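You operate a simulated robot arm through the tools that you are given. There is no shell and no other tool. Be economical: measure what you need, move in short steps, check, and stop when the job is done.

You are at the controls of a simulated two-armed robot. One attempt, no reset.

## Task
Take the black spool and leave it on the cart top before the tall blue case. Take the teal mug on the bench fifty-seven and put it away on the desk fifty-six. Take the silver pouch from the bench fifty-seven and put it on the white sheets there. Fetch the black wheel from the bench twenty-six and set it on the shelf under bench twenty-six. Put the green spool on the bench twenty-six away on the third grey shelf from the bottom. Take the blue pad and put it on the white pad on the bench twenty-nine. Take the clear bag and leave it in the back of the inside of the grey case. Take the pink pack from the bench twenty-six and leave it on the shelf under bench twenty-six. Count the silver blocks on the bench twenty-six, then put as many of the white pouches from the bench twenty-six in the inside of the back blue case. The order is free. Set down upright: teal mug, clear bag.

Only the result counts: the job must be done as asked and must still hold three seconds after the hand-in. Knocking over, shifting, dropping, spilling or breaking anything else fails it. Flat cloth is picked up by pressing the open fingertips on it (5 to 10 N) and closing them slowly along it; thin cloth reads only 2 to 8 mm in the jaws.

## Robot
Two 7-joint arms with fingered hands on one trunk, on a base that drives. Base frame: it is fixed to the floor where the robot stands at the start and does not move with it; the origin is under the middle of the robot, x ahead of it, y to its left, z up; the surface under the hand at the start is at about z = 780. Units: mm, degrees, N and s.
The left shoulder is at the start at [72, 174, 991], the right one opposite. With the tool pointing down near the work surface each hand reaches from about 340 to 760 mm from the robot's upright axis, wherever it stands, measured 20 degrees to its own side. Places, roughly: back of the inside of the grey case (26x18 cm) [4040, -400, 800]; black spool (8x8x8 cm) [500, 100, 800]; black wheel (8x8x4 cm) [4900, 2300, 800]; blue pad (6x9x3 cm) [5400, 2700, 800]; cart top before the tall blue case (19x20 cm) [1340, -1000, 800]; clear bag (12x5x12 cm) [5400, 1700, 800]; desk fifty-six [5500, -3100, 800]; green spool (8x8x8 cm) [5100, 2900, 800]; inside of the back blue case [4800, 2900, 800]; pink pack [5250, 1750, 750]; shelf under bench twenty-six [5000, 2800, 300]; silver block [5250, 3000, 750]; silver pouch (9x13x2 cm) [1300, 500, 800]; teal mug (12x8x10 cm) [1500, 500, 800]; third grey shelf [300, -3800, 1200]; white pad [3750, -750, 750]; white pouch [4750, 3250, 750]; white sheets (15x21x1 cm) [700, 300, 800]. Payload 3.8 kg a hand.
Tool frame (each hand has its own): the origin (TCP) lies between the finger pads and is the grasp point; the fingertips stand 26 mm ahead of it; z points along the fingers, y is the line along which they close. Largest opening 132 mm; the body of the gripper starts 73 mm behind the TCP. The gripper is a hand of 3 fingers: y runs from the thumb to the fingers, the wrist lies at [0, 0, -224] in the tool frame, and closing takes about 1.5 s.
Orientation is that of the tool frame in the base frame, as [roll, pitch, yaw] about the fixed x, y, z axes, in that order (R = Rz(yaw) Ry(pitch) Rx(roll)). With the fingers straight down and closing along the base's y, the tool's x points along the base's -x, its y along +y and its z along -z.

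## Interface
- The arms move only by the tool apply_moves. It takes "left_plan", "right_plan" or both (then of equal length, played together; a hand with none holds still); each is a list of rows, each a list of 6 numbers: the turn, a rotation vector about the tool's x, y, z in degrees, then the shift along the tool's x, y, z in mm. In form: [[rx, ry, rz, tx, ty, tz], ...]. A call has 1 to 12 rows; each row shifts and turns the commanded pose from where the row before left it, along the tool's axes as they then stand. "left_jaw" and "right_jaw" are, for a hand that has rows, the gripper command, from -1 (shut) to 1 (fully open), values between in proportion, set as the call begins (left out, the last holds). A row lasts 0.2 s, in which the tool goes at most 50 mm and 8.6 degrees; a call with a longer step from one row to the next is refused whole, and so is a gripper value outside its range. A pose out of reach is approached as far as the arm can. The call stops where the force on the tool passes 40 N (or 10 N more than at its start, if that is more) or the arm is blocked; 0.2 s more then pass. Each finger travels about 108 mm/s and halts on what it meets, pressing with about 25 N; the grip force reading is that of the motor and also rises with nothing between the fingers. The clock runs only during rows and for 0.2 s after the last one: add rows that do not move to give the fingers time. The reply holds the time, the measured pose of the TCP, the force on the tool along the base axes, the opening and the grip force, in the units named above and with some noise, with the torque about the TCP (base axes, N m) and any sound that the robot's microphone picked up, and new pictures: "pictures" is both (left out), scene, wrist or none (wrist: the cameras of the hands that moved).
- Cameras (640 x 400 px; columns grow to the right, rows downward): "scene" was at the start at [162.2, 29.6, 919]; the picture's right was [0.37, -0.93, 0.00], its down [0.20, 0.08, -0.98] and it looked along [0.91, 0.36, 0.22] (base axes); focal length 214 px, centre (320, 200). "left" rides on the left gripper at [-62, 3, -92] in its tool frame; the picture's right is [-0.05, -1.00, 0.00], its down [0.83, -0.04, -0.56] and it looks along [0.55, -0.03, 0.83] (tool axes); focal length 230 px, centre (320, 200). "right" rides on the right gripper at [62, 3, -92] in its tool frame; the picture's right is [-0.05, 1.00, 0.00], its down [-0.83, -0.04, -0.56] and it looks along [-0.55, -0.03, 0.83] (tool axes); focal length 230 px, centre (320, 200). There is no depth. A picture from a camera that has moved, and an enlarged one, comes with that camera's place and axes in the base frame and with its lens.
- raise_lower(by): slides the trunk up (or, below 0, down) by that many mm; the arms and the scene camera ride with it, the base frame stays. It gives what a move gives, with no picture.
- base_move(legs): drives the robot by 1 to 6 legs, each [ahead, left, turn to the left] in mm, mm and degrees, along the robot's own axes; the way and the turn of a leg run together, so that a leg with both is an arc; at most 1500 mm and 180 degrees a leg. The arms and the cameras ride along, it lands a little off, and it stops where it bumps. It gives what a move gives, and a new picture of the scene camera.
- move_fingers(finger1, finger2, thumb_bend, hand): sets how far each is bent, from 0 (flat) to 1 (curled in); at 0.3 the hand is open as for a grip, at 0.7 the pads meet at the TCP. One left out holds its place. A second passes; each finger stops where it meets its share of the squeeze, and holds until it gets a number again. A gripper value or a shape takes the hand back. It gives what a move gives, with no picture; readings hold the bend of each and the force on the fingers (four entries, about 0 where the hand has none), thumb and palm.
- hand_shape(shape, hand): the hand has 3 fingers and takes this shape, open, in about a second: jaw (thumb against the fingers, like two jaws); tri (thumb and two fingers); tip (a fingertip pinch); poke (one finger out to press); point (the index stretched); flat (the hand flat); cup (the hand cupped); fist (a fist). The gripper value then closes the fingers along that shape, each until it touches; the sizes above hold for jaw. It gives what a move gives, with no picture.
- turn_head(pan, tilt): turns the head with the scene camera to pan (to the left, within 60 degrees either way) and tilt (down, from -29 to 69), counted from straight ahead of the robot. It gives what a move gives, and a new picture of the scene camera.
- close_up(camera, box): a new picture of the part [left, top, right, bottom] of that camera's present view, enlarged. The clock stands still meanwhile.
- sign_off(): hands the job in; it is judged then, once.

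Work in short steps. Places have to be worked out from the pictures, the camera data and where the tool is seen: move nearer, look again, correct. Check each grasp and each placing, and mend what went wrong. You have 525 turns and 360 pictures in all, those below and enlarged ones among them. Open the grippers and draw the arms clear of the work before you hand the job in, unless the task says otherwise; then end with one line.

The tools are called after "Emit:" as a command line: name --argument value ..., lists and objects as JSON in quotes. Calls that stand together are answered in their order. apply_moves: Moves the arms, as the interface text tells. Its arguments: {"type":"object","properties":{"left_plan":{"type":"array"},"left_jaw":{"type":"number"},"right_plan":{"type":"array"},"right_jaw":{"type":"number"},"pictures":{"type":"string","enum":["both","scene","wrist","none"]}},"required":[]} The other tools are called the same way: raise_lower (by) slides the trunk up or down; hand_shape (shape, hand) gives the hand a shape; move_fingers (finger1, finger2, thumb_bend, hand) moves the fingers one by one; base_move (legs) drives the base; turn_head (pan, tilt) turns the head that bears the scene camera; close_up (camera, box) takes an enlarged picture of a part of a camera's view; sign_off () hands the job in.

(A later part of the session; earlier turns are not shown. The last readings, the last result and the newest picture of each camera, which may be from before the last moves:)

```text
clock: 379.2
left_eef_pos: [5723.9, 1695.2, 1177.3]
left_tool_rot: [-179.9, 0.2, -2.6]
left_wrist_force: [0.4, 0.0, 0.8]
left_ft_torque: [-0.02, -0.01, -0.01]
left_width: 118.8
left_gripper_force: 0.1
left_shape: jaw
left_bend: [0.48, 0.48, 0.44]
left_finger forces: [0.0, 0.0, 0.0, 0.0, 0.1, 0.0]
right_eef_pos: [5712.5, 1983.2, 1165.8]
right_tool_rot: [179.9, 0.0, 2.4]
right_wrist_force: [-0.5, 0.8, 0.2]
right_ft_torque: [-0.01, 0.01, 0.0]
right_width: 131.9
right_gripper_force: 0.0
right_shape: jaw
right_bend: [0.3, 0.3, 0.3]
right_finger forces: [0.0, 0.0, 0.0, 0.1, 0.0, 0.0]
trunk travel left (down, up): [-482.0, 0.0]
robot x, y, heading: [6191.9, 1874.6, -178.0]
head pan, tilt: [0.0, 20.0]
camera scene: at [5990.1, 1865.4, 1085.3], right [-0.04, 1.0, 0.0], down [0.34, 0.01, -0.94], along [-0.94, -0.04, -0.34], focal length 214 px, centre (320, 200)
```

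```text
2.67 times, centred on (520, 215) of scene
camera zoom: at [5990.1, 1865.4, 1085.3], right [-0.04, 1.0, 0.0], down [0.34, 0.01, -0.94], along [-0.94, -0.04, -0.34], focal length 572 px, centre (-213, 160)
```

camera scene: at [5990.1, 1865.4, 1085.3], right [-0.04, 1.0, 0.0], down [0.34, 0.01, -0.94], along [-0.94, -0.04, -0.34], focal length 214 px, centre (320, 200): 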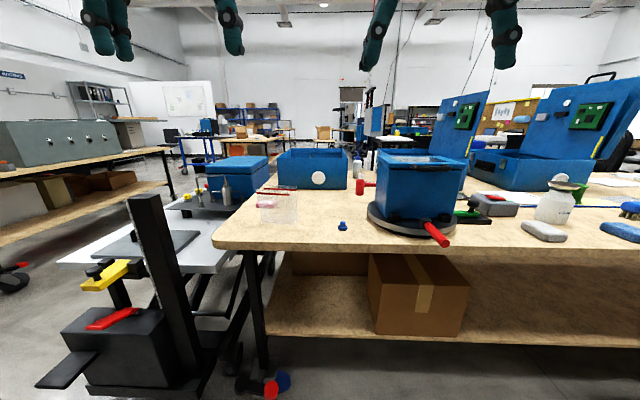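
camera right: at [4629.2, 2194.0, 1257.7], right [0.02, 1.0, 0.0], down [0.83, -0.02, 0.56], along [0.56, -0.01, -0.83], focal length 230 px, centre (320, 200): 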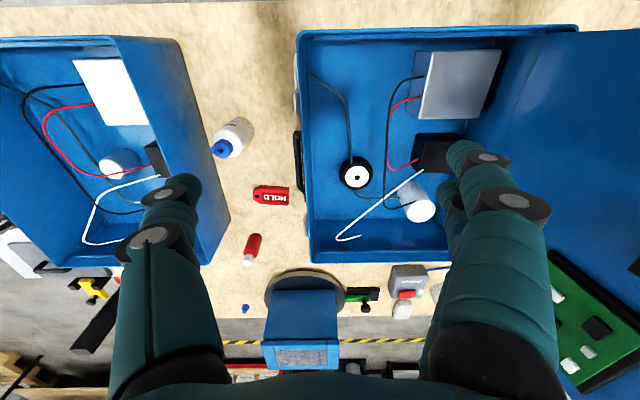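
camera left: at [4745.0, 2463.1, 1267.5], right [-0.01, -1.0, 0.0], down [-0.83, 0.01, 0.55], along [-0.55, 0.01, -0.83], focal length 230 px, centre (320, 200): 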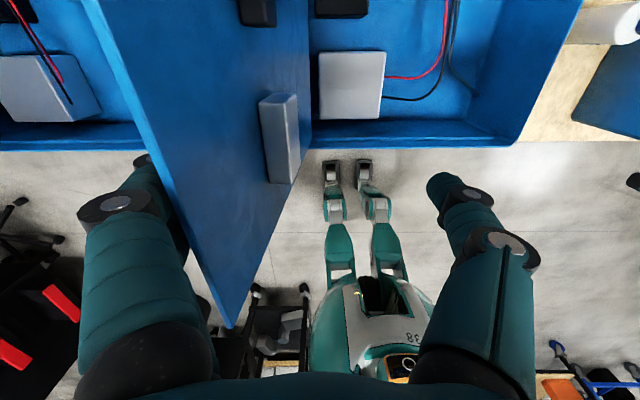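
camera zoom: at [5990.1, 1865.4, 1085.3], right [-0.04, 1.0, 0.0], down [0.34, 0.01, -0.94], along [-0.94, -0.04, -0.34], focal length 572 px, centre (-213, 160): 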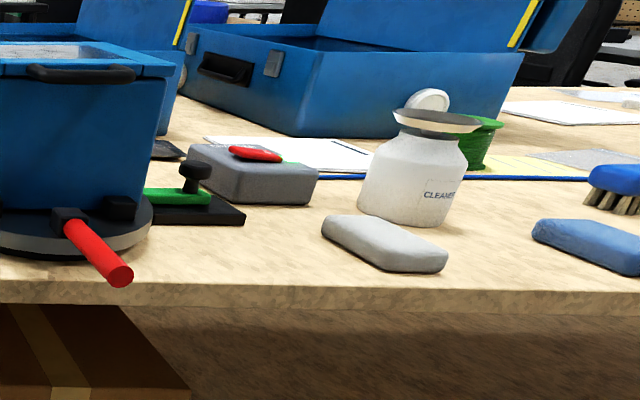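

The green spool stands behind a cleaner jar; the blue pad lies at the right. I shift 800 mm toward +y to see the rest and count silver blocks.

Emit:
base_move --legs '[[0, -900, -2]]'

Emit:
apply_moves --right_plan '[[0, 0, 0, -40, 0, 0], [0, 0, 0, -40, 0, 0]]' --pictures "wrist"

Emit:
close_up --camera "scene" --box '[160, 140, 480, 340]'

```text
clock: 387.5
left_eef_pos: [5695.3, 2618.1, 1175.6]
left_tool_rot: [-179.9, 0.1, -3.9]
left_wrist_force: [-0.5, 0.2, 0.0]
left_ft_torque: [-0.01, -0.02, 0.02]
left_width: 118.8
left_gripper_force: 0.1
left_shape: jaw
left_bend: [0.48, 0.48, 0.44]
left_finger forces: [0.0, 0.1, 0.1, 0.0, 0.0, 0.0]
right_eef_pos: [5691.8, 2905.6, 1165.3]
right_tool_rot: [180.0, 0.0, 1.3]
right_wrist_force: [0.6, 0.4, -0.2]
right_ft_torque: [0.0, 0.0, 0.01]
right_width: 131.9
right_gripper_force: 0.1
right_shape: jaw
right_bend: [0.3, 0.3, 0.3]
right_finger forces: [0.0, 0.1, 0.0, 0.0, 0.1, 0.0]
trunk travel left (down, up): [-482.0, 0.0]
robot x, y, heading: [6169.4, 2783.3, -179.1]
head pan, tilt: [0.0, 20.0]
camera scene: at [5966.3, 2781.3, 1085.3], right [-0.02, 1.0, 0.0], down [0.34, 0.01, -0.94], along [-0.94, -0.01, -0.34], focal length 214 px, centre (320, 200)
```

scene: 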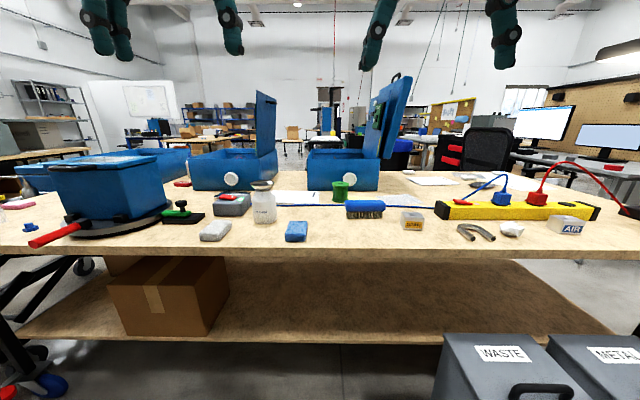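

```text
clock: 388.1
left_eef_pos: [5696.6, 2618.5, 1176.1]
left_tool_rot: [-179.9, 0.0, -3.7]
left_wrist_force: [0.7, -0.5, -0.5]
left_ft_torque: [0.02, 0.02, 0.06]
left_width: 119.0
left_gripper_force: 0.0
left_shape: jaw
left_bend: [0.48, 0.48, 0.44]
left_finger forces: [0.1, 0.1, 0.0, 0.1, 0.1, 0.0]
right_eef_pos: [5610.0, 2902.8, 1163.9]
right_tool_rot: [180.0, 0.0, 1.3]
right_wrist_force: [0.0, 0.0, 0.2]
right_ft_torque: [-0.02, -0.01, -0.03]
right_width: 132.0
right_gripper_force: 0.1
right_shape: jaw
right_bend: [0.3, 0.3, 0.3]
right_finger forces: [0.1, 0.0, 0.0, 0.0, 0.0, 0.0]
trunk travel left (down, up): [-482.0, 0.0]
robot x, y, heading: [6167.3, 2787.3, -178.9]
head pan, tilt: [0.0, 20.0]
camera right: at [5671.3, 2901.1, 1255.1], right [-0.03, -1.0, 0.0], down [-0.83, 0.03, 0.56], along [-0.56, 0.02, -0.83], focal length 230 px, centre (320, 200)
```

right: 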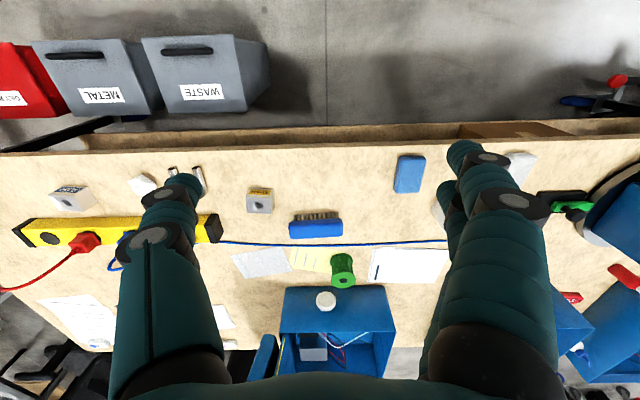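

```text
2.00 times, centred on (320, 240) of scene
camera zoom: at [5965.8, 2780.7, 1085.1], right [-0.01, 1.0, 0.0], down [0.34, 0.01, -0.94], along [-0.94, -0.01, -0.34], focal length 429 px, centre (320, 120)
```

zoom: 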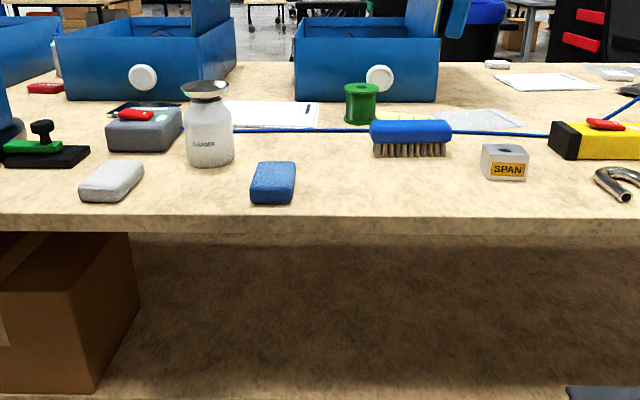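

Candidates for silver blocks: the SPAN and AIR blocks, maybe more. I zoom in.

Emit:
close_up --camera "right" --box '[10, 150, 310, 270]'

Emit:
close_up --camera "scene" --box '[380, 150, 640, 270]'

Emit:
close_up --camera "right" --box '[360, 130, 640, 300]'

```text
2.13 times, centred on (160, 210) of right
camera zoom: at [5671.3, 2901.1, 1255.1], right [-0.03, -1.0, 0.0], down [-0.83, 0.03, 0.56], along [-0.56, 0.02, -0.83], focal length 491 px, centre (661, 179)
```

zoom: 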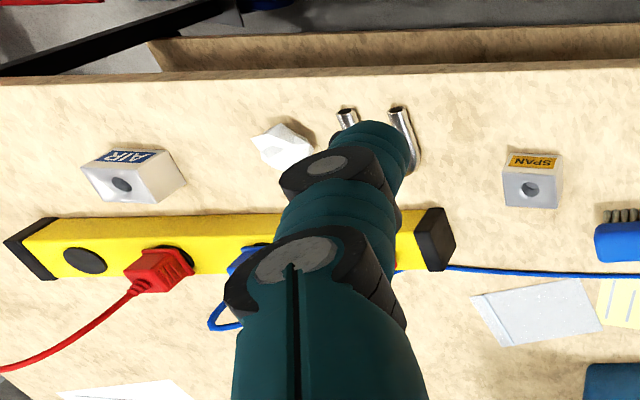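

```text
2.46 times, centred on (510, 210) of scene
camera zoom: at [5965.8, 2780.7, 1085.1], right [-0.01, 1.0, 0.0], down [0.34, 0.01, -0.94], along [-0.94, -0.01, -0.34], focal length 528 px, centre (-148, 175)
```

zoom: 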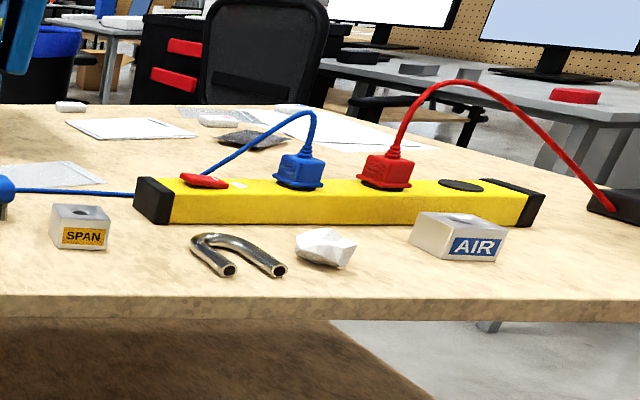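

```text
2.29 times, centred on (500, 215) of right
camera zoom: at [5671.3, 2901.1, 1255.1], right [-0.03, -1.0, 0.0], down [-0.83, 0.03, 0.56], along [-0.56, 0.02, -0.83], focal length 526 px, centre (-91, 166)
```

zoom: 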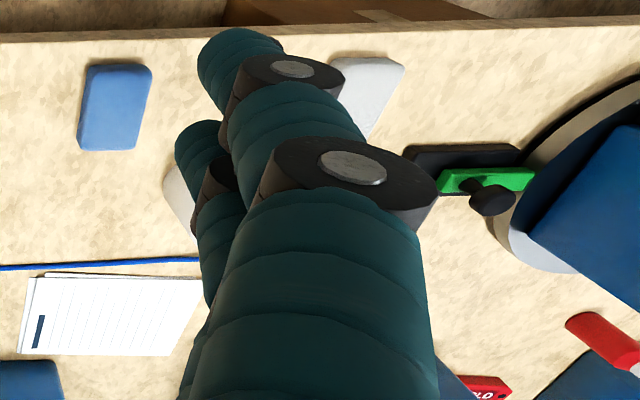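

Two silver blocks (SPAN and AIR) are on the bench, so two white pouches are to go in the case. Now the pink pack: I drive back to the right end and work there with the trunk lower.

Emit:
base_move --legs '[[0, 1215, -1], [320, 0, 0]]'

Emit:
raise_lower --by -100

Emit:
apply_moves --right_plan '[[0, 0, 0, 0, 0, 0]]' --pictures "both"

```text
clock: 400.7
left_eef_pos: [5386.7, 1418.8, 1177.8]
left_tool_rot: [-180.0, 0.1, -4.9]
left_wrist_force: [0.6, -0.8, -0.4]
left_ft_torque: [-0.01, -0.02, -0.05]
left_width: 118.8
left_gripper_force: 0.0
left_shape: jaw
left_bend: [0.48, 0.48, 0.44]
left_finger forces: [0.1, 0.0, 0.0, 0.1, 0.0, 0.0]
right_eef_pos: [5306.8, 1705.2, 1165.0]
right_tool_rot: [179.9, 0.1, 0.3]
right_wrist_force: [0.9, 0.5, -0.1]
right_ft_torque: [-0.01, 0.02, -0.01]
right_width: 132.1
right_gripper_force: 0.1
right_shape: jaw
right_bend: [0.3, 0.3, 0.3]
right_finger forces: [0.0, 0.0, 0.0, 0.1, 0.0, 0.0]
trunk travel left (down, up): [-482.0, 0.0]
robot x, y, heading: [5862.5, 1575.3, 179.9]
head pan, tilt: [0.0, 20.0]
camera scene: at [5660.0, 1576.9, 1085.5], right [0.0, 1.0, 0.0], down [0.34, 0.0, -0.94], along [-0.94, 0.0, -0.34], focal length 214 px, centre (320, 200)
```

scene: 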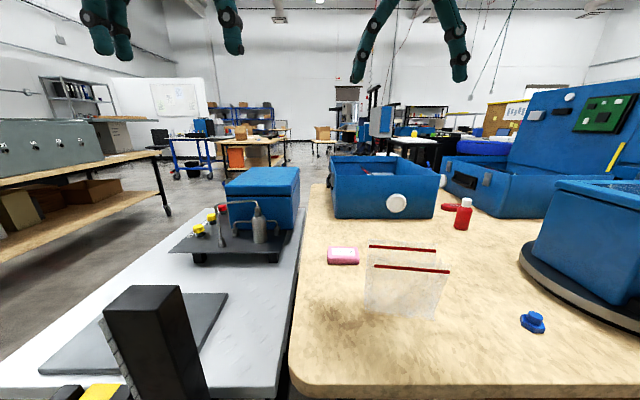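

```text
clock: 402.0
left_eef_pos: [5386.9, 1419.5, 1077.9]
left_tool_rot: [-179.8, 0.2, -4.9]
left_wrist_force: [0.4, -0.6, 0.1]
left_ft_torque: [0.01, 0.05, -0.03]
left_width: 118.8
left_gripper_force: 0.1
left_shape: jaw
left_bend: [0.48, 0.48, 0.44]
left_finger forces: [0.1, 0.0, 0.1, 0.0, 0.0, 0.1]
right_eef_pos: [5307.5, 1706.7, 1065.0]
right_tool_rot: [179.9, 0.1, 0.3]
right_wrist_force: [0.7, 0.3, 1.1]
right_ft_torque: [0.03, 0.0, 0.01]
right_width: 131.8
right_gripper_force: 0.0
right_shape: jaw
right_bend: [0.3, 0.3, 0.3]
right_finger forces: [0.1, 0.1, 0.1, 0.0, 0.0, 0.0]
trunk travel left (down, up): [-382.0, 100.0]
robot x, y, heading: [5862.3, 1577.3, 180.2]
head pan, tilt: [0.0, 20.0]
```

```text
clock: 402.4
left_eef_pos: [5387.6, 1419.4, 1076.0]
left_tool_rot: [-179.9, 0.2, -4.7]
left_wrist_force: [-0.4, 0.7, 0.3]
left_ft_torque: [0.04, -0.03, -0.01]
left_width: 118.7
left_gripper_force: 0.1
left_shape: jaw
left_bend: [0.48, 0.48, 0.44]
left_finger forces: [0.0, 0.0, 0.0, 0.0, 0.1, 0.0]
right_eef_pos: [5306.2, 1705.4, 1064.8]
right_tool_rot: [179.8, 0.0, 0.3]
right_wrist_force: [-0.9, 0.5, 0.6]
right_ft_torque: [-0.01, 0.0, 0.0]
right_width: 132.0
right_gripper_force: 0.1
right_shape: jaw
right_bend: [0.3, 0.3, 0.3]
right_finger forces: [0.0, 0.0, 0.0, 0.0, 0.1, 0.0]
trunk travel left (down, up): [-382.0, 100.0]
robot x, y, heading: [5860.6, 1577.4, 179.7]
head pan, tilt: [0.0, 20.0]
camera scene: at [5672.3, 1576.8, 952.2], right [0.0, 1.0, 0.0], down [0.34, 0.0, -0.94], along [-0.94, 0.0, -0.34], focal length 214 px, centre (320, 200)
camera right: at [5367.9, 1702.1, 1155.6], right [-0.05, -1.0, 0.0], down [-0.83, 0.04, 0.56], along [-0.56, 0.02, -0.83], focal length 230 px, centre (320, 200)
```

scene: 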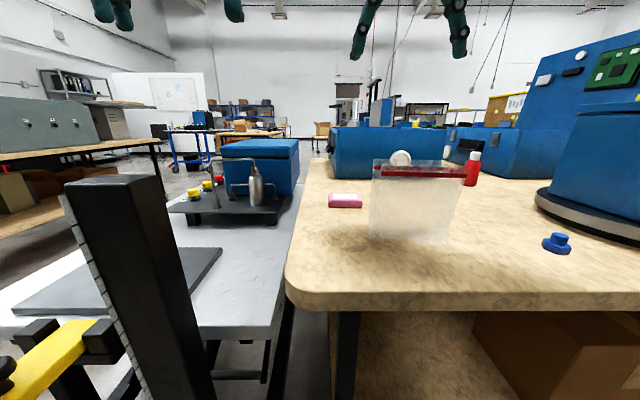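
right: 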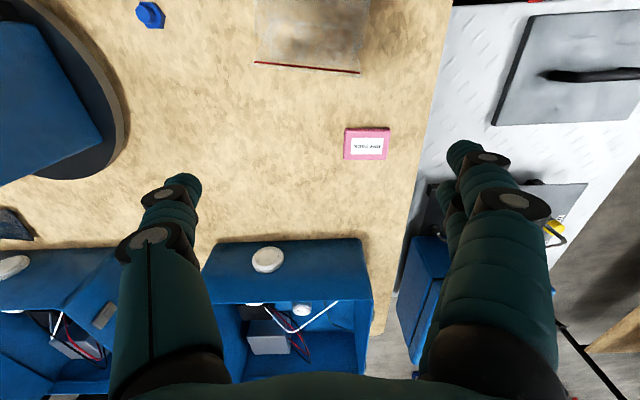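

Pink pack ≈(5233, 1631). I move over it and part-way down, staying clear of the bag.

Emit:
apply_moves --right_plan '[[0, 0, 0, -36, 0, 0], [0, 0, 0, -36, 0, 0], [0, 0, 0, 0, 37, 0], [0, 0, 0, 0, 37, 0], [0, 0, 0, 0, 0, 45], [0, 0, 0, 0, 0, 45], [0, 0, 0, 0, 0, 45]]' --pictures "wrist"

```text
clock: 404.0
left_eef_pos: [5386.2, 1420.7, 1075.6]
left_tool_rot: [-180.0, 0.1, -4.7]
left_wrist_force: [-0.4, 0.7, 0.1]
left_ft_torque: [-0.02, -0.01, 0.01]
left_width: 118.8
left_gripper_force: 0.1
left_shape: jaw
left_bend: [0.48, 0.48, 0.44]
left_finger forces: [0.0, 0.0, 0.0, 0.0, 0.0, 0.0]
right_eef_pos: [5231.9, 1634.9, 929.0]
right_tool_rot: [179.9, 0.1, 0.2]
right_wrist_force: [0.3, -0.1, 0.8]
right_ft_torque: [0.0, 0.01, 0.02]
right_width: 131.8
right_gripper_force: 0.0
right_shape: jaw
right_bend: [0.3, 0.3, 0.3]
right_finger forces: [0.1, 0.0, 0.0, 0.0, 0.0, 0.0]
trunk travel left (down, up): [-382.0, 100.0]
robot x, y, heading: [5861.7, 1580.0, 180.0]
head pan, tilt: [0.0, 20.0]
camera right: at [5293.2, 1629.9, 1020.6], right [-0.05, -1.0, 0.0], down [-0.83, 0.04, 0.56], along [-0.56, 0.02, -0.83], focal length 230 px, centre (320, 200)
```

right: 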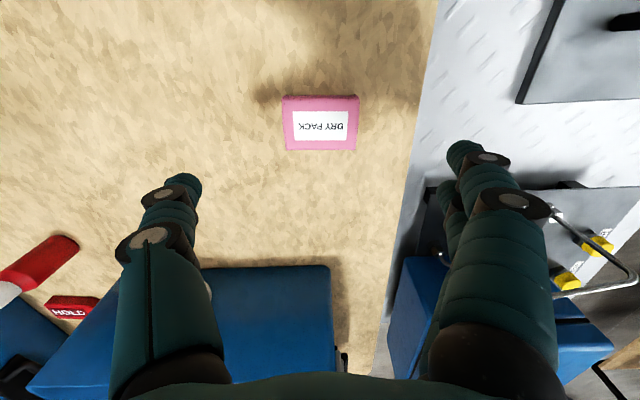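

Centred. Descend and grip.

Emit:
apply_moves --right_plan '[[0, 0, 0, 0, 3, 45], [0, 0, 0, 0, 0, 45], [0, 0, 0, 0, 0, 31], [0, 0, 0, 0, 0, 0]]' --pictures "wrist"

Emit:
apply_moves --right_plan '[[0, 0, 0, 0, 0, 0], [0, 0, 0, 0, 0, 0], [0, 0, 0, 0, 0, 0], [0, 0, 0, 0, 0, 0], [0, 0, 0, 0, 0, 0], [0, 0, 0, 0, 0, 0]]' --right_jaw -1 --pictures "wrist"

```text
clock: 405.0
left_eef_pos: [5388.1, 1418.9, 1077.3]
left_tool_rot: [-179.9, 0.1, -4.8]
left_wrist_force: [0.9, -1.0, -0.9]
left_ft_torque: [0.01, 0.02, 0.01]
left_width: 118.8
left_gripper_force: 0.1
left_shape: jaw
left_bend: [0.48, 0.48, 0.44]
left_finger forces: [0.1, 0.0, 0.0, 0.0, 0.0, 0.0]
right_eef_pos: [5233.7, 1628.4, 806.4]
right_tool_rot: [179.9, 0.1, 0.4]
right_wrist_force: [-1.2, -0.3, 1.1]
right_ft_torque: [0.0, -0.01, 0.01]
right_width: 131.6
right_gripper_force: 0.1
right_shape: jaw
right_bend: [0.3, 0.3, 0.3]
right_finger forces: [0.1, 0.2, 0.0, 0.0, 0.1, 0.0]
trunk travel left (down, up): [-382.0, 100.0]
robot x, y, heading: [5860.4, 1577.7, 180.0]
head pan, tilt: [0.0, 20.0]
camera right: at [5294.7, 1625.2, 898.6], right [-0.05, -1.0, 0.0], down [-0.83, 0.04, 0.56], along [-0.56, 0.02, -0.83], focal length 230 px, centre (320, 200)
```

right: 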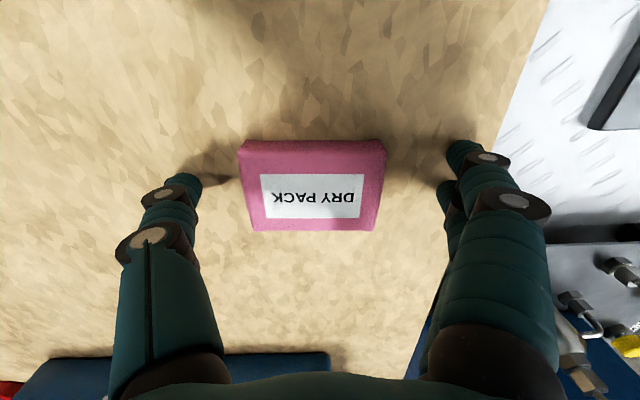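

```text
clock: 406.4
left_eef_pos: [5386.9, 1419.9, 1076.9]
left_tool_rot: [-179.9, 0.0, -4.8]
left_wrist_force: [-0.1, 0.4, 0.1]
left_ft_torque: [-0.01, -0.02, -0.01]
left_width: 118.9
left_gripper_force: 0.0
left_shape: jaw
left_bend: [0.48, 0.48, 0.44]
left_finger forces: [0.0, 0.0, 0.0, 0.0, 0.0, 0.1]
right_eef_pos: [5231.9, 1630.1, 807.6]
right_tool_rot: [179.9, 0.0, 0.3]
right_wrist_force: [-0.6, 0.1, 0.0]
right_ft_torque: [0.0, 0.0, -0.01]
right_width: 69.0
right_gripper_force: 24.4
right_shape: jaw
right_bend: [0.72, 0.72, 0.7]
right_finger forces: [11.2, 11.3, 0.0, 0.1, 22.5, 0.1]
trunk travel left (down, up): [-382.0, 100.0]
robot x, y, heading: [5859.1, 1574.8, 180.0]
head pan, tilt: [0.0, 20.0]
camera right: at [5294.6, 1625.4, 898.9], right [-0.05, -1.0, 0.0], down [-0.83, 0.04, 0.56], along [-0.56, 0.02, -0.83], focal length 230 px, centre (320, 200)
```

right: 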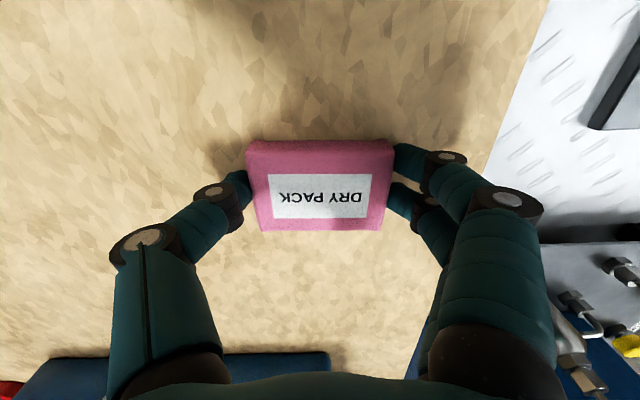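

Gripped. I lift it well above the bag height.

Emit:
apply_moves --right_plan '[[0, 0, 0, 0, 0, -30], [0, 0, 0, 0, 0, -45], [0, 0, 0, 0, 0, -45], [0, 0, 0, 0, 0, -45], [0, 0, 0, 0, 0, -45], [0, 0, 0, 0, 0, -40], [0, 0, 0, 45, 0, 0], [0, 0, 0, 45, 0, 0], [0, 0, 0, 45, 0, 0]]' --pictures "wrist"

Emit:
base_move --legs '[[-330, 0, 0], [0, -1000, 0]]'

Emit:
turn_head --pan 0 --tilt 35

```text
clock: 408.4
left_eef_pos: [5387.2, 1419.9, 1077.0]
left_tool_rot: [-179.9, 0.1, -4.8]
left_wrist_force: [-0.3, 0.1, -0.2]
left_ft_torque: [0.02, -0.05, 0.01]
left_width: 118.8
left_gripper_force: 0.0
left_shape: jaw
left_bend: [0.48, 0.48, 0.44]
left_finger forces: [0.1, 0.1, 0.0, 0.0, 0.1, 0.0]
right_eef_pos: [5370.9, 1630.6, 1056.8]
right_tool_rot: [179.9, 0.2, 0.3]
right_wrist_force: [0.2, -0.2, -0.6]
right_ft_torque: [0.0, 0.0, 0.0]
right_width: 68.4
right_gripper_force: 25.6
right_shape: jaw
right_bend: [0.72, 0.72, 0.7]
right_finger forces: [11.3, 11.2, 0.0, 0.1, 22.5, 0.1]
trunk travel left (down, up): [-382.0, 100.0]
robot x, y, heading: [5860.0, 1576.3, 179.8]
head pan, tilt: [0.0, 20.0]
camera right: at [5431.8, 1626.4, 1148.2], right [-0.05, -1.0, 0.0], down [-0.83, 0.04, 0.56], along [-0.56, 0.03, -0.83], focal length 230 px, centre (320, 200)
```

right: 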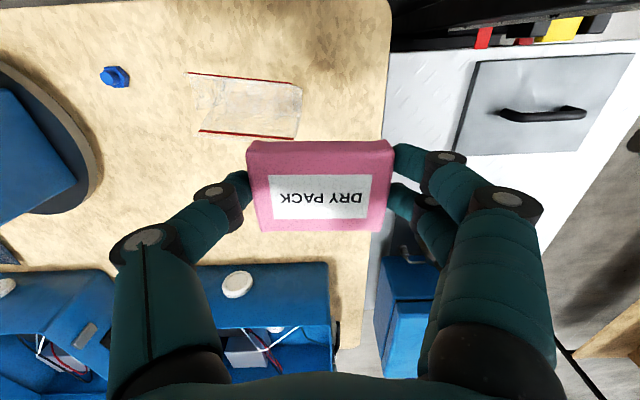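

```text
clock: 419.3
left_eef_pos: [5727.7, 2416.0, 1077.1]
left_tool_rot: [-180.0, 0.0, -4.7]
left_wrist_force: [0.1, 0.9, 0.3]
left_ft_torque: [0.0, -0.01, 0.0]
left_width: 118.9
left_gripper_force: 0.1
left_shape: jaw
left_bend: [0.48, 0.48, 0.44]
left_finger forces: [0.0, 0.0, 0.0, 0.0, 0.0, 0.1]
right_eef_pos: [5710.3, 2627.0, 1055.8]
right_tool_rot: [179.9, 0.1, 0.5]
right_wrist_force: [0.2, 0.1, 0.2]
right_ft_torque: [-0.01, -0.03, 0.0]
right_width: 68.6
right_gripper_force: 24.8
right_shape: jaw
right_bend: [0.72, 0.72, 0.7]
right_finger forces: [11.3, 11.2, 0.0, 0.0, 22.5, 0.0]
trunk travel left (down, up): [-382.0, 100.0]
robot x, y, heading: [6203.3, 2578.4, -180.0]
head pan, tilt: [0.0, 20.0]
camera scene: at [6013.0, 2574.9, 952.2], right [0.0, 1.0, 0.0], down [0.34, 0.0, -0.94], along [-0.94, 0.0, -0.34], focal length 214 px, centre (320, 200)
```

scene: 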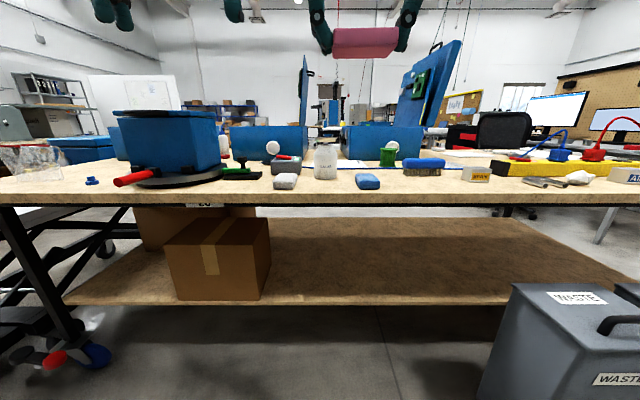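

```text
clock: 420.1
left_eef_pos: [5728.0, 2416.0, 1076.2]
left_tool_rot: [-180.0, 0.1, -4.6]
left_wrist_force: [0.9, 1.1, 0.1]
left_ft_torque: [0.01, -0.02, -0.02]
left_width: 118.6
left_gripper_force: 0.0
left_shape: jaw
left_bend: [0.48, 0.48, 0.44]
left_finger forces: [0.0, 0.1, 0.0, 0.0, 0.0, 0.1]
right_eef_pos: [5710.3, 2627.7, 1057.4]
right_tool_rot: [179.9, 0.1, 0.4]
right_wrist_force: [-0.2, 0.1, 0.2]
right_ft_torque: [0.01, 0.03, 0.0]
right_width: 68.7
right_gripper_force: 25.3
right_shape: jaw
right_bend: [0.72, 0.72, 0.7]
right_finger forces: [11.3, 11.1, 0.1, 0.0, 22.6, 0.0]
trunk travel left (down, up): [-382.0, 100.0]
robot x, y, heading: [6200.3, 2577.6, -179.9]
head pan, tilt: [0.0, 35.0]
camera scene: at [6018.0, 2574.9, 928.4], right [0.0, 1.0, 0.0], down [0.57, 0.0, -0.82], along [-0.82, 0.0, -0.57], focal length 214 px, centre (320, 200)
```

scene: 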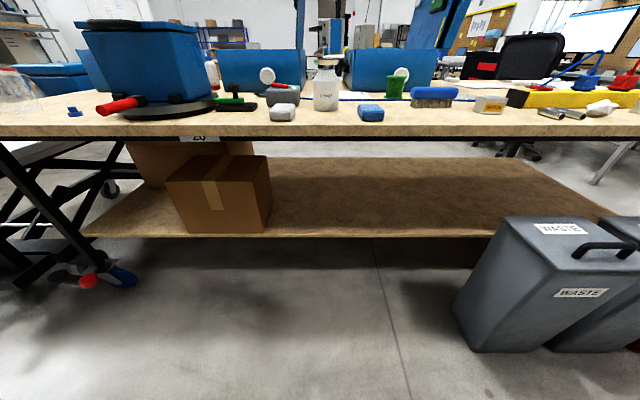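

I lower the trunk fully to look under the bench.

Emit:
raise_lower --by -340

Emit:
turn_head --pan 0 --tilt 15

```text
clock: 423.4
left_eef_pos: [5728.2, 2416.6, 737.4]
left_tool_rot: [-179.9, 0.1, -4.6]
left_wrist_force: [0.6, -0.3, -0.7]
left_ft_torque: [0.01, 0.03, -0.03]
left_width: 118.6
left_gripper_force: 0.1
left_shape: jaw
left_bend: [0.48, 0.48, 0.44]
left_finger forces: [0.0, 0.0, 0.0, 0.1, 0.0, 0.0]
right_eef_pos: [5711.6, 2627.3, 717.2]
right_tool_rot: [179.9, 0.1, 0.4]
right_wrist_force: [0.3, -0.5, -1.3]
right_ft_torque: [0.0, -0.01, 0.01]
right_width: 68.7
right_gripper_force: 24.9
right_shape: jaw
right_bend: [0.72, 0.72, 0.7]
right_finger forces: [11.3, 11.2, 0.0, 0.1, 22.4, 0.1]
trunk travel left (down, up): [-42.0, 440.0]
robot x, y, heading: [6200.9, 2575.9, -180.1]
head pan, tilt: [0.0, 35.0]
```

```text
clock: 424.3
left_eef_pos: [5728.3, 2415.3, 736.8]
left_tool_rot: [-180.0, 0.2, -4.6]
left_wrist_force: [0.8, 0.3, -0.6]
left_ft_torque: [-0.01, -0.01, 0.01]
left_width: 118.9
left_gripper_force: 0.1
left_shape: jaw
left_bend: [0.48, 0.48, 0.44]
left_finger forces: [0.0, 0.0, 0.0, 0.0, 0.0, 0.0]
right_eef_pos: [5709.8, 2626.9, 716.9]
right_tool_rot: [179.8, 0.2, 0.4]
right_wrist_force: [-0.5, -0.8, -0.6]
right_ft_torque: [-0.03, 0.01, -0.02]
right_width: 68.7
right_gripper_force: 24.9
right_shape: jaw
right_bend: [0.72, 0.72, 0.7]
right_finger forces: [11.3, 11.1, 0.0, 0.1, 22.6, 0.1]
trunk travel left (down, up): [-42.0, 440.0]
robot x, y, heading: [6202.2, 2572.8, -179.9]
head pan, tilt: [0.0, 15.0]
camera scene: at [6011.9, 2574.9, 613.0], right [0.0, 1.0, 0.0], down [0.26, 0.0, -0.97], along [-0.97, 0.0, -0.26], focal length 214 px, centre (320, 200)
```

scene: 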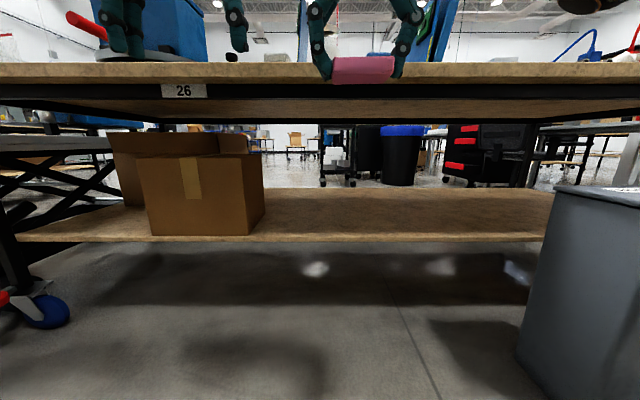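

Shelf top ≈z 311 with its front edge at x≈5381; the bench frame's underside is at ≈705. I'll bring the pack in low with the hand pitched 30° forward: first tuck the left hand, lower the right hand and pitch it.

Emit:
raise_lower --by -40

Emit:
apply_moves --left_plan '[[0, 0, 0, 30, 0, 0], [0, 0, 0, 30, 0, 0], [0, 0, 0, 20, 0, 0], [0, 0, 0, 0, 0, 0], [0, 0, 0, 0, 0, 0], [0, 0, 0, 0, 0, 0], [0, 0, 0, 0, 0, 0], [0, 0, 0, 0, 0, 0], [0, 0, 0, 0, 0, 0], [0, 0, 0, 0, 0, 0]]' --right_plan '[[0, 0, 0, 0, 0, 45], [0, 0, 0, 0, 0, 45], [0, 0, 0, 0, 0, 45], [0, 0, 0, 0, 0, 45], [0, 0, 0, 0, 0, 45], [0, 0, 0, 0, 0, 40], [0, -7.5, 0, 0, 0, 0], [0, -7.5, 0, 0, 0, 0], [0, -7.5, 0, 0, 0, 0], [0, -7.5, 0, 0, 0, 0]]' --pictures "scene"

```text
clock: 425.1
left_eef_pos: [5727.0, 2416.8, 696.2]
left_tool_rot: [-179.9, 0.1, -4.6]
left_wrist_force: [-0.2, -0.4, -0.2]
left_ft_torque: [0.0, 0.01, 0.01]
left_width: 118.8
left_gripper_force: 0.0
left_shape: jaw
left_bend: [0.48, 0.48, 0.44]
left_finger forces: [0.1, 0.1, 0.0, 0.0, 0.0, 0.0]
right_eef_pos: [5710.0, 2627.0, 677.6]
right_tool_rot: [179.9, 0.0, 0.4]
right_wrist_force: [0.9, 0.0, 0.5]
right_ft_torque: [0.03, -0.01, 0.0]
right_width: 68.6
right_gripper_force: 25.3
right_shape: jaw
right_bend: [0.72, 0.72, 0.7]
right_finger forces: [11.3, 11.2, 0.0, 0.0, 22.4, 0.0]
trunk travel left (down, up): [-2.0, 480.0]
robot x, y, heading: [6204.5, 2579.5, -179.7]
head pan, tilt: [0.0, 15.0]
```

```text
clock: 427.3
left_eef_pos: [5807.6, 2409.8, 696.4]
left_tool_rot: [-179.9, 0.1, -4.7]
left_wrist_force: [-0.3, -0.8, 0.3]
left_ft_torque: [-0.01, 0.0, -0.03]
left_width: 118.9
left_gripper_force: 0.1
left_shape: jaw
left_bend: [0.48, 0.48, 0.44]
left_finger forces: [0.0, 0.0, 0.0, 0.1, 0.0, 0.0]
right_eef_pos: [5710.2, 2626.9, 411.3]
right_tool_rot: [179.8, 30.1, 0.3]
right_wrist_force: [-0.1, 0.1, -0.2]
right_ft_torque: [-0.01, 0.0, 0.02]
right_width: 68.5
right_gripper_force: 24.8
right_shape: jaw
right_bend: [0.72, 0.72, 0.7]
right_finger forces: [11.2, 11.2, 0.0, 0.0, 22.5, 0.1]
trunk travel left (down, up): [-2.0, 480.0]
robot x, y, heading: [6199.1, 2575.9, -179.9]
head pan, tilt: [0.0, 15.0]
camera scene: at [6006.9, 2574.9, 584.8], right [0.0, 1.0, 0.0], down [0.26, 0.0, -0.97], along [-0.97, 0.0, -0.26], focal length 214 px, centre (320, 200)
```

scene: 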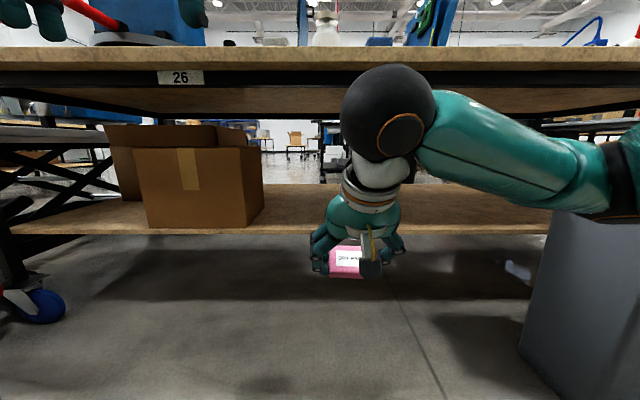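

The arm comes in low as wanted. I drive ahead 170 mm, then advance the hand over the shelf.

Emit:
base_move --legs '[[170, 0, 0]]'

Emit:
apply_moves --right_plan '[[0, 0, 0, -38, 0, 22], [0, 0, 0, -38, 0, 22], [0, 0, 0, -38, 0, 22], [0, 0, 0, -38, 0, 22]]' --pictures "both"

```text
clock: 428.8
left_eef_pos: [5641.5, 2409.8, 694.6]
left_tool_rot: [-179.9, 0.1, -4.7]
left_wrist_force: [-0.6, -0.4, 0.5]
left_ft_torque: [-0.01, 0.02, -0.01]
left_width: 118.9
left_gripper_force: 0.1
left_shape: jaw
left_bend: [0.48, 0.48, 0.44]
left_finger forces: [0.1, 0.0, 0.0, 0.0, 0.0, 0.0]
right_eef_pos: [5543.8, 2626.8, 411.0]
right_tool_rot: [179.9, 30.1, 0.3]
right_wrist_force: [0.6, 0.0, 0.2]
right_ft_torque: [0.01, 0.01, 0.01]
right_width: 68.7
right_gripper_force: 25.3
right_shape: jaw
right_bend: [0.72, 0.72, 0.7]
right_finger forces: [11.3, 11.2, 0.1, 0.0, 22.6, 0.1]
trunk travel left (down, up): [-2.0, 480.0]
robot x, y, heading: [6035.2, 2574.2, 180.0]
head pan, tilt: [0.0, 15.0]
camera scene: at [5840.3, 2575.1, 584.8], right [0.0, 1.0, 0.0], down [0.26, 0.0, -0.97], along [-0.97, 0.0, -0.26], focal length 214 px, centre (320, 200)
```

scene: 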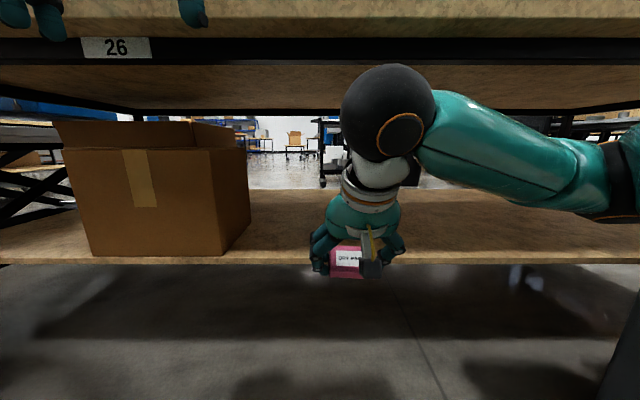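

```text
clock: 429.8
left_eef_pos: [5640.7, 2410.2, 696.1]
left_tool_rot: [-179.9, 0.1, -4.6]
left_wrist_force: [-0.4, -0.1, 0.0]
left_ft_torque: [0.01, 0.0, -0.01]
left_width: 119.0
left_gripper_force: 0.1
left_shape: jaw
left_bend: [0.48, 0.48, 0.44]
left_finger forces: [0.0, 0.0, 0.1, 0.1, 0.0, 0.0]
right_eef_pos: [5368.8, 2624.5, 410.9]
right_tool_rot: [179.8, 30.0, 0.3]
right_wrist_force: [0.7, 0.6, 0.1]
right_ft_torque: [0.0, -0.03, 0.0]
right_width: 68.5
right_gripper_force: 25.1
right_shape: jaw
right_bend: [0.72, 0.72, 0.7]
right_finger forces: [11.3, 11.1, 0.1, 0.0, 22.4, 0.1]
trunk travel left (down, up): [-2.0, 480.0]
robot x, y, heading: [6035.4, 2575.8, 179.8]
head pan, tilt: [0.0, 15.0]
camera scene: at [5840.3, 2575.1, 584.8], right [0.0, 1.0, 0.0], down [0.26, 0.0, -0.97], along [-0.97, 0.0, -0.26], focal length 214 px, centre (320, 200)
camera right: at [5467.3, 2621.6, 460.4], right [-0.04, -1.0, 0.03], down [-0.44, 0.04, 0.9], along [-0.9, 0.02, -0.44], focal length 230 px, centre (320, 200)
```

scene: 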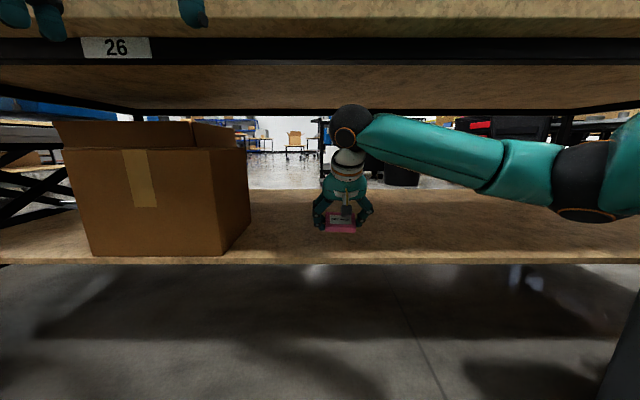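
right: 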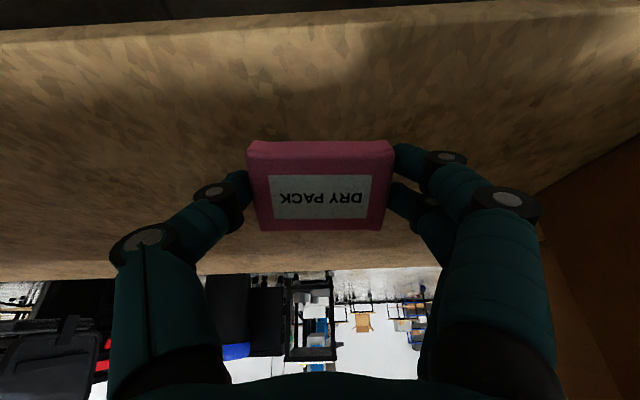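

Over the shelf. I advance 80 mm more and lower gradually.

Emit:
apply_moves --right_plan '[[0, 0, 0, -35, 0, 20], [0, 0, 0, -35, 0, 20], [0, 0, 0, 10, 0, 17.3], [0, 0, 0, 8, 0, 14], [0, 0, 0, 5, 0, 8.6], [0, 0, 0, 0, 0, 0]]' --pictures "both"

```text
clock: 431.1
left_eef_pos: [5640.6, 2410.1, 695.8]
left_tool_rot: [-179.8, 0.1, -4.7]
left_wrist_force: [-0.4, -0.4, 0.3]
left_ft_torque: [-0.01, -0.02, 0.02]
left_width: 118.9
left_gripper_force: 0.1
left_shape: jaw
left_bend: [0.48, 0.48, 0.44]
left_finger forces: [0.0, 0.0, 0.0, 0.1, 0.0, 0.1]
right_eef_pos: [5287.1, 2625.8, 365.5]
right_tool_rot: [179.9, 30.1, 0.2]
right_wrist_force: [0.1, 0.4, -0.3]
right_ft_torque: [0.01, 0.02, 0.01]
right_width: 68.5
right_gripper_force: 25.1
right_shape: jaw
right_bend: [0.72, 0.72, 0.7]
right_finger forces: [11.2, 11.2, 0.0, 0.1, 22.5, 0.0]
trunk travel left (down, up): [-2.0, 480.0]
robot x, y, heading: [6033.7, 2574.1, 180.1]
head pan, tilt: [0.0, 15.0]
camera scene: at [5840.3, 2575.1, 584.8], right [0.0, 1.0, 0.0], down [0.26, 0.0, -0.97], along [-0.97, 0.0, -0.26], focal length 214 px, centre (320, 200)
camera right: at [5386.6, 2622.1, 413.7], right [-0.04, -1.0, 0.03], down [-0.44, 0.04, 0.9], along [-0.9, 0.02, -0.44], focal length 230 px, centre (320, 200)
```

scene: 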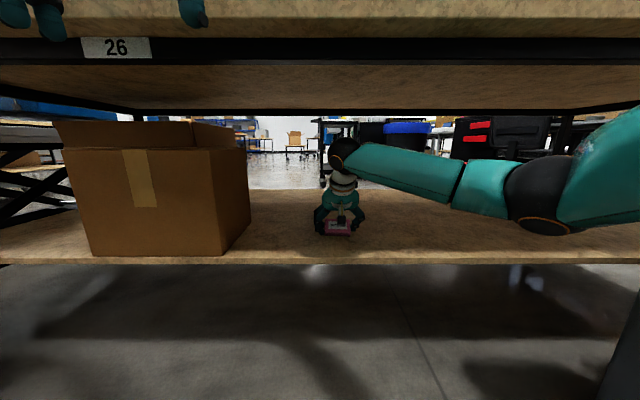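
right: 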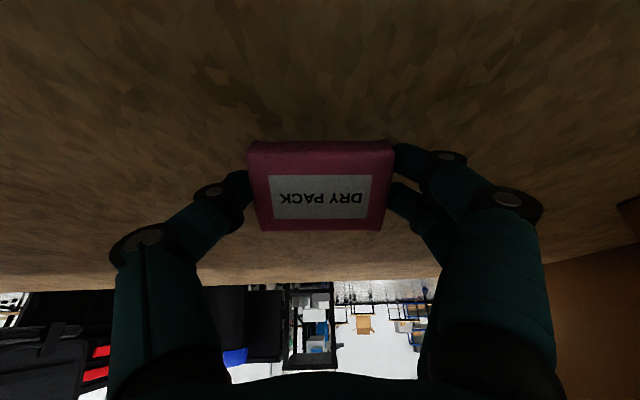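

Clear so far; lower in small steps until contact.

Emit:
apply_moves --right_plan '[[0, 0, 0, 3, 0, 5.2], [0, 0, 0, 3, 0, 5.2], [0, 0, 0, 2, 0, 3.4], [0, 0, 0, 0, 0, 0]]' --pictures "none"

```text
clock: 432.1
left_eef_pos: [5641.3, 2410.2, 696.6]
left_tool_rot: [-179.9, 0.3, -4.7]
left_wrist_force: [0.2, -0.3, 0.2]
left_ft_torque: [0.01, 0.02, -0.02]
left_width: 119.0
left_gripper_force: 0.1
left_shape: jaw
left_bend: [0.48, 0.48, 0.44]
left_finger forces: [0.0, 0.1, 0.0, 0.0, 0.0, 0.0]
right_eef_pos: [5284.9, 2623.2, 358.6]
right_tool_rot: [179.6, 31.0, 0.1]
right_wrist_force: [-2.0, 2.4, 38.0]
right_ft_torque: [-0.67, -0.12, 0.08]
right_width: 67.5
right_gripper_force: 25.1
right_shape: jaw
right_bend: [0.76, 0.72, 0.7]
right_finger forces: [37.9, 11.4, 0.0, 0.0, 26.8, 0.0]
trunk travel left (down, up): [-2.0, 480.0]
robot x, y, heading: [6035.0, 2574.5, 180.1]
head pan, tilt: [0.0, 15.0]
```

Contact. I ease up 3 mm and open.

Emit:
apply_moves --right_plan '[[0, 0, 0, -1.5, 0, -3], [0, 0, 0, 0, 0, 0]]' --pictures "none"

Emit:
apply_moves --right_plan '[[0, 0, 0, 0, 0, 0], [0, 0, 0, 0, 0, 0], [0, 0, 0, 0, 0, 0], [0, 0, 0, 0, 0, 0], [0, 0, 0, 0, 0, 0]]' --right_jaw 0.8 --pictures "wrist"

```text
clock: 432.8
left_eef_pos: [5640.8, 2410.2, 698.0]
left_tool_rot: [-179.9, 0.2, -4.8]
left_wrist_force: [0.7, -0.3, 0.7]
left_ft_torque: [0.02, 0.02, 0.0]
left_width: 118.8
left_gripper_force: 0.1
left_shape: jaw
left_bend: [0.48, 0.48, 0.44]
left_finger forces: [0.0, 0.0, 0.1, 0.0, 0.1, 0.0]
right_eef_pos: [5284.9, 2624.8, 358.6]
right_tool_rot: [179.7, 30.7, 0.2]
right_wrist_force: [-7.9, 0.1, 28.9]
right_ft_torque: [-0.47, 0.1, -0.19]
right_width: 67.9
right_gripper_force: 25.3
right_shape: jaw
right_bend: [0.75, 0.72, 0.7]
right_finger forces: [30.5, 12.9, 0.0, 0.1, 24.5, 0.0]
trunk travel left (down, up): [-2.0, 480.0]
robot x, y, heading: [6035.3, 2574.3, 180.0]
head pan, tilt: [0.0, 15.0]
```

```text
clock: 433.7
left_eef_pos: [5641.2, 2411.4, 695.1]
left_tool_rot: [-179.9, 0.1, -4.7]
left_wrist_force: [-0.1, 0.4, 0.1]
left_ft_torque: [0.02, 0.01, -0.03]
left_width: 118.9
left_gripper_force: 0.0
left_shape: jaw
left_bend: [0.48, 0.48, 0.44]
left_finger forces: [0.0, 0.1, 0.0, 0.0, 0.1, 0.1]
right_eef_pos: [5283.0, 2625.7, 359.2]
right_tool_rot: [179.5, 30.7, 0.0]
right_wrist_force: [-1.2, 1.2, 2.8]
right_ft_torque: [-0.21, 0.01, -0.07]
right_width: 118.6
right_gripper_force: 0.0
right_shape: jaw
right_bend: [0.48, 0.48, 0.44]
right_finger forces: [3.2, 0.1, 0.0, 0.1, 0.0, 0.1]
trunk travel left (down, up): [-2.0, 480.0]
robot x, y, heading: [6036.5, 2573.1, 179.9]
head pan, tilt: [0.0, 15.0]
stopped in row 4 (right hand): the force on the tool passed its limit at 43 N (the readings are from after the stop); the commanded pose is now the measured one
camera right: at [5382.9, 2622.1, 406.5], right [-0.04, -1.0, 0.03], down [-0.43, 0.05, 0.9], along [-0.9, 0.02, -0.43], focal length 230 px, centre (320, 200)
```

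right: 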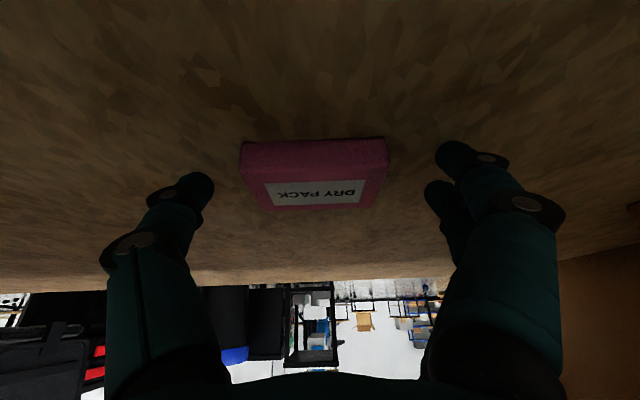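

The pack lies flat on the shelf. I withdraw up and back.

Emit:
apply_moves --right_plan '[[0, 0, 0, -12, 0, -21], [0, 0, 0, -14, 0, -24], [0, 0, 0, 38, 0, -22], [0, 0, 0, 38, 0, -22], [0, 0, 0, 38, 0, -22], [0, 0, 0, 38, 0, -22], [0, 0, 0, 38, 0, -22], [0, 0, 0, 38, 0, -22]]' --pictures "both"

```text
clock: 435.5
left_eef_pos: [5640.9, 2411.6, 696.2]
left_tool_rot: [-179.8, 0.1, -4.8]
left_wrist_force: [-0.1, 0.3, 0.5]
left_ft_torque: [-0.04, 0.03, 0.02]
left_width: 118.9
left_gripper_force: 0.0
left_shape: jaw
left_bend: [0.48, 0.48, 0.44]
left_finger forces: [0.0, 0.0, 0.1, 0.0, 0.1, 0.0]
right_eef_pos: [5547.0, 2625.9, 407.6]
right_tool_rot: [179.7, 30.4, 0.2]
right_wrist_force: [0.4, -0.3, 0.2]
right_ft_torque: [0.03, 0.02, 0.02]
right_width: 118.7
right_gripper_force: 0.0
right_shape: jaw
right_bend: [0.48, 0.48, 0.44]
right_finger forces: [0.1, 0.0, 0.1, 0.1, 0.0, 0.0]
trunk travel left (down, up): [-2.0, 480.0]
robot x, y, heading: [6036.0, 2576.7, 180.2]
head pan, tilt: [0.0, 15.0]
camera scene: at [5840.5, 2575.3, 584.8], right [0.0, 1.0, 0.0], down [0.26, 0.0, -0.97], along [-0.97, 0.0, -0.26], focal length 214 px, centre (320, 200)
camera right: at [5647.7, 2622.5, 455.8], right [-0.04, -1.0, 0.03], down [-0.43, 0.05, 0.9], along [-0.9, 0.02, -0.44], focal length 230 px, centre (320, 200)
```

scene: 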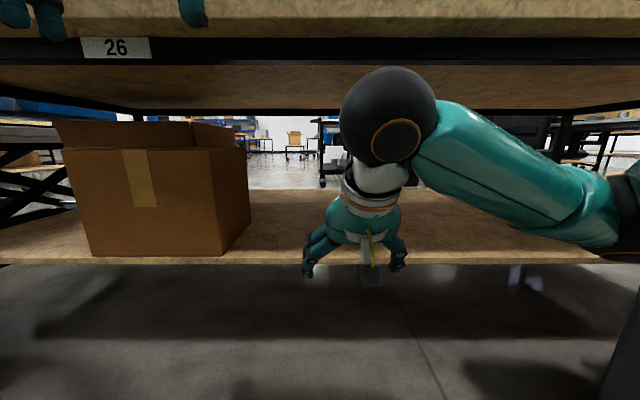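
right: 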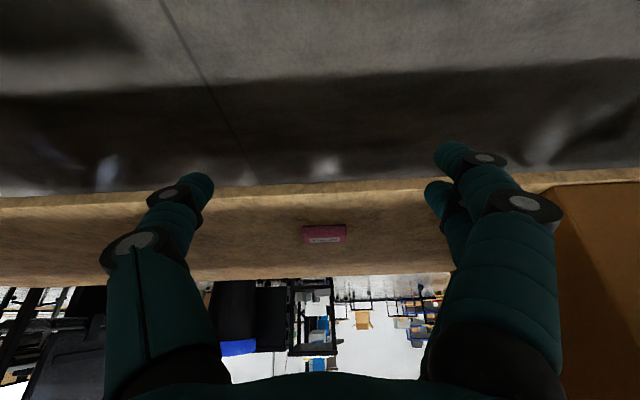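

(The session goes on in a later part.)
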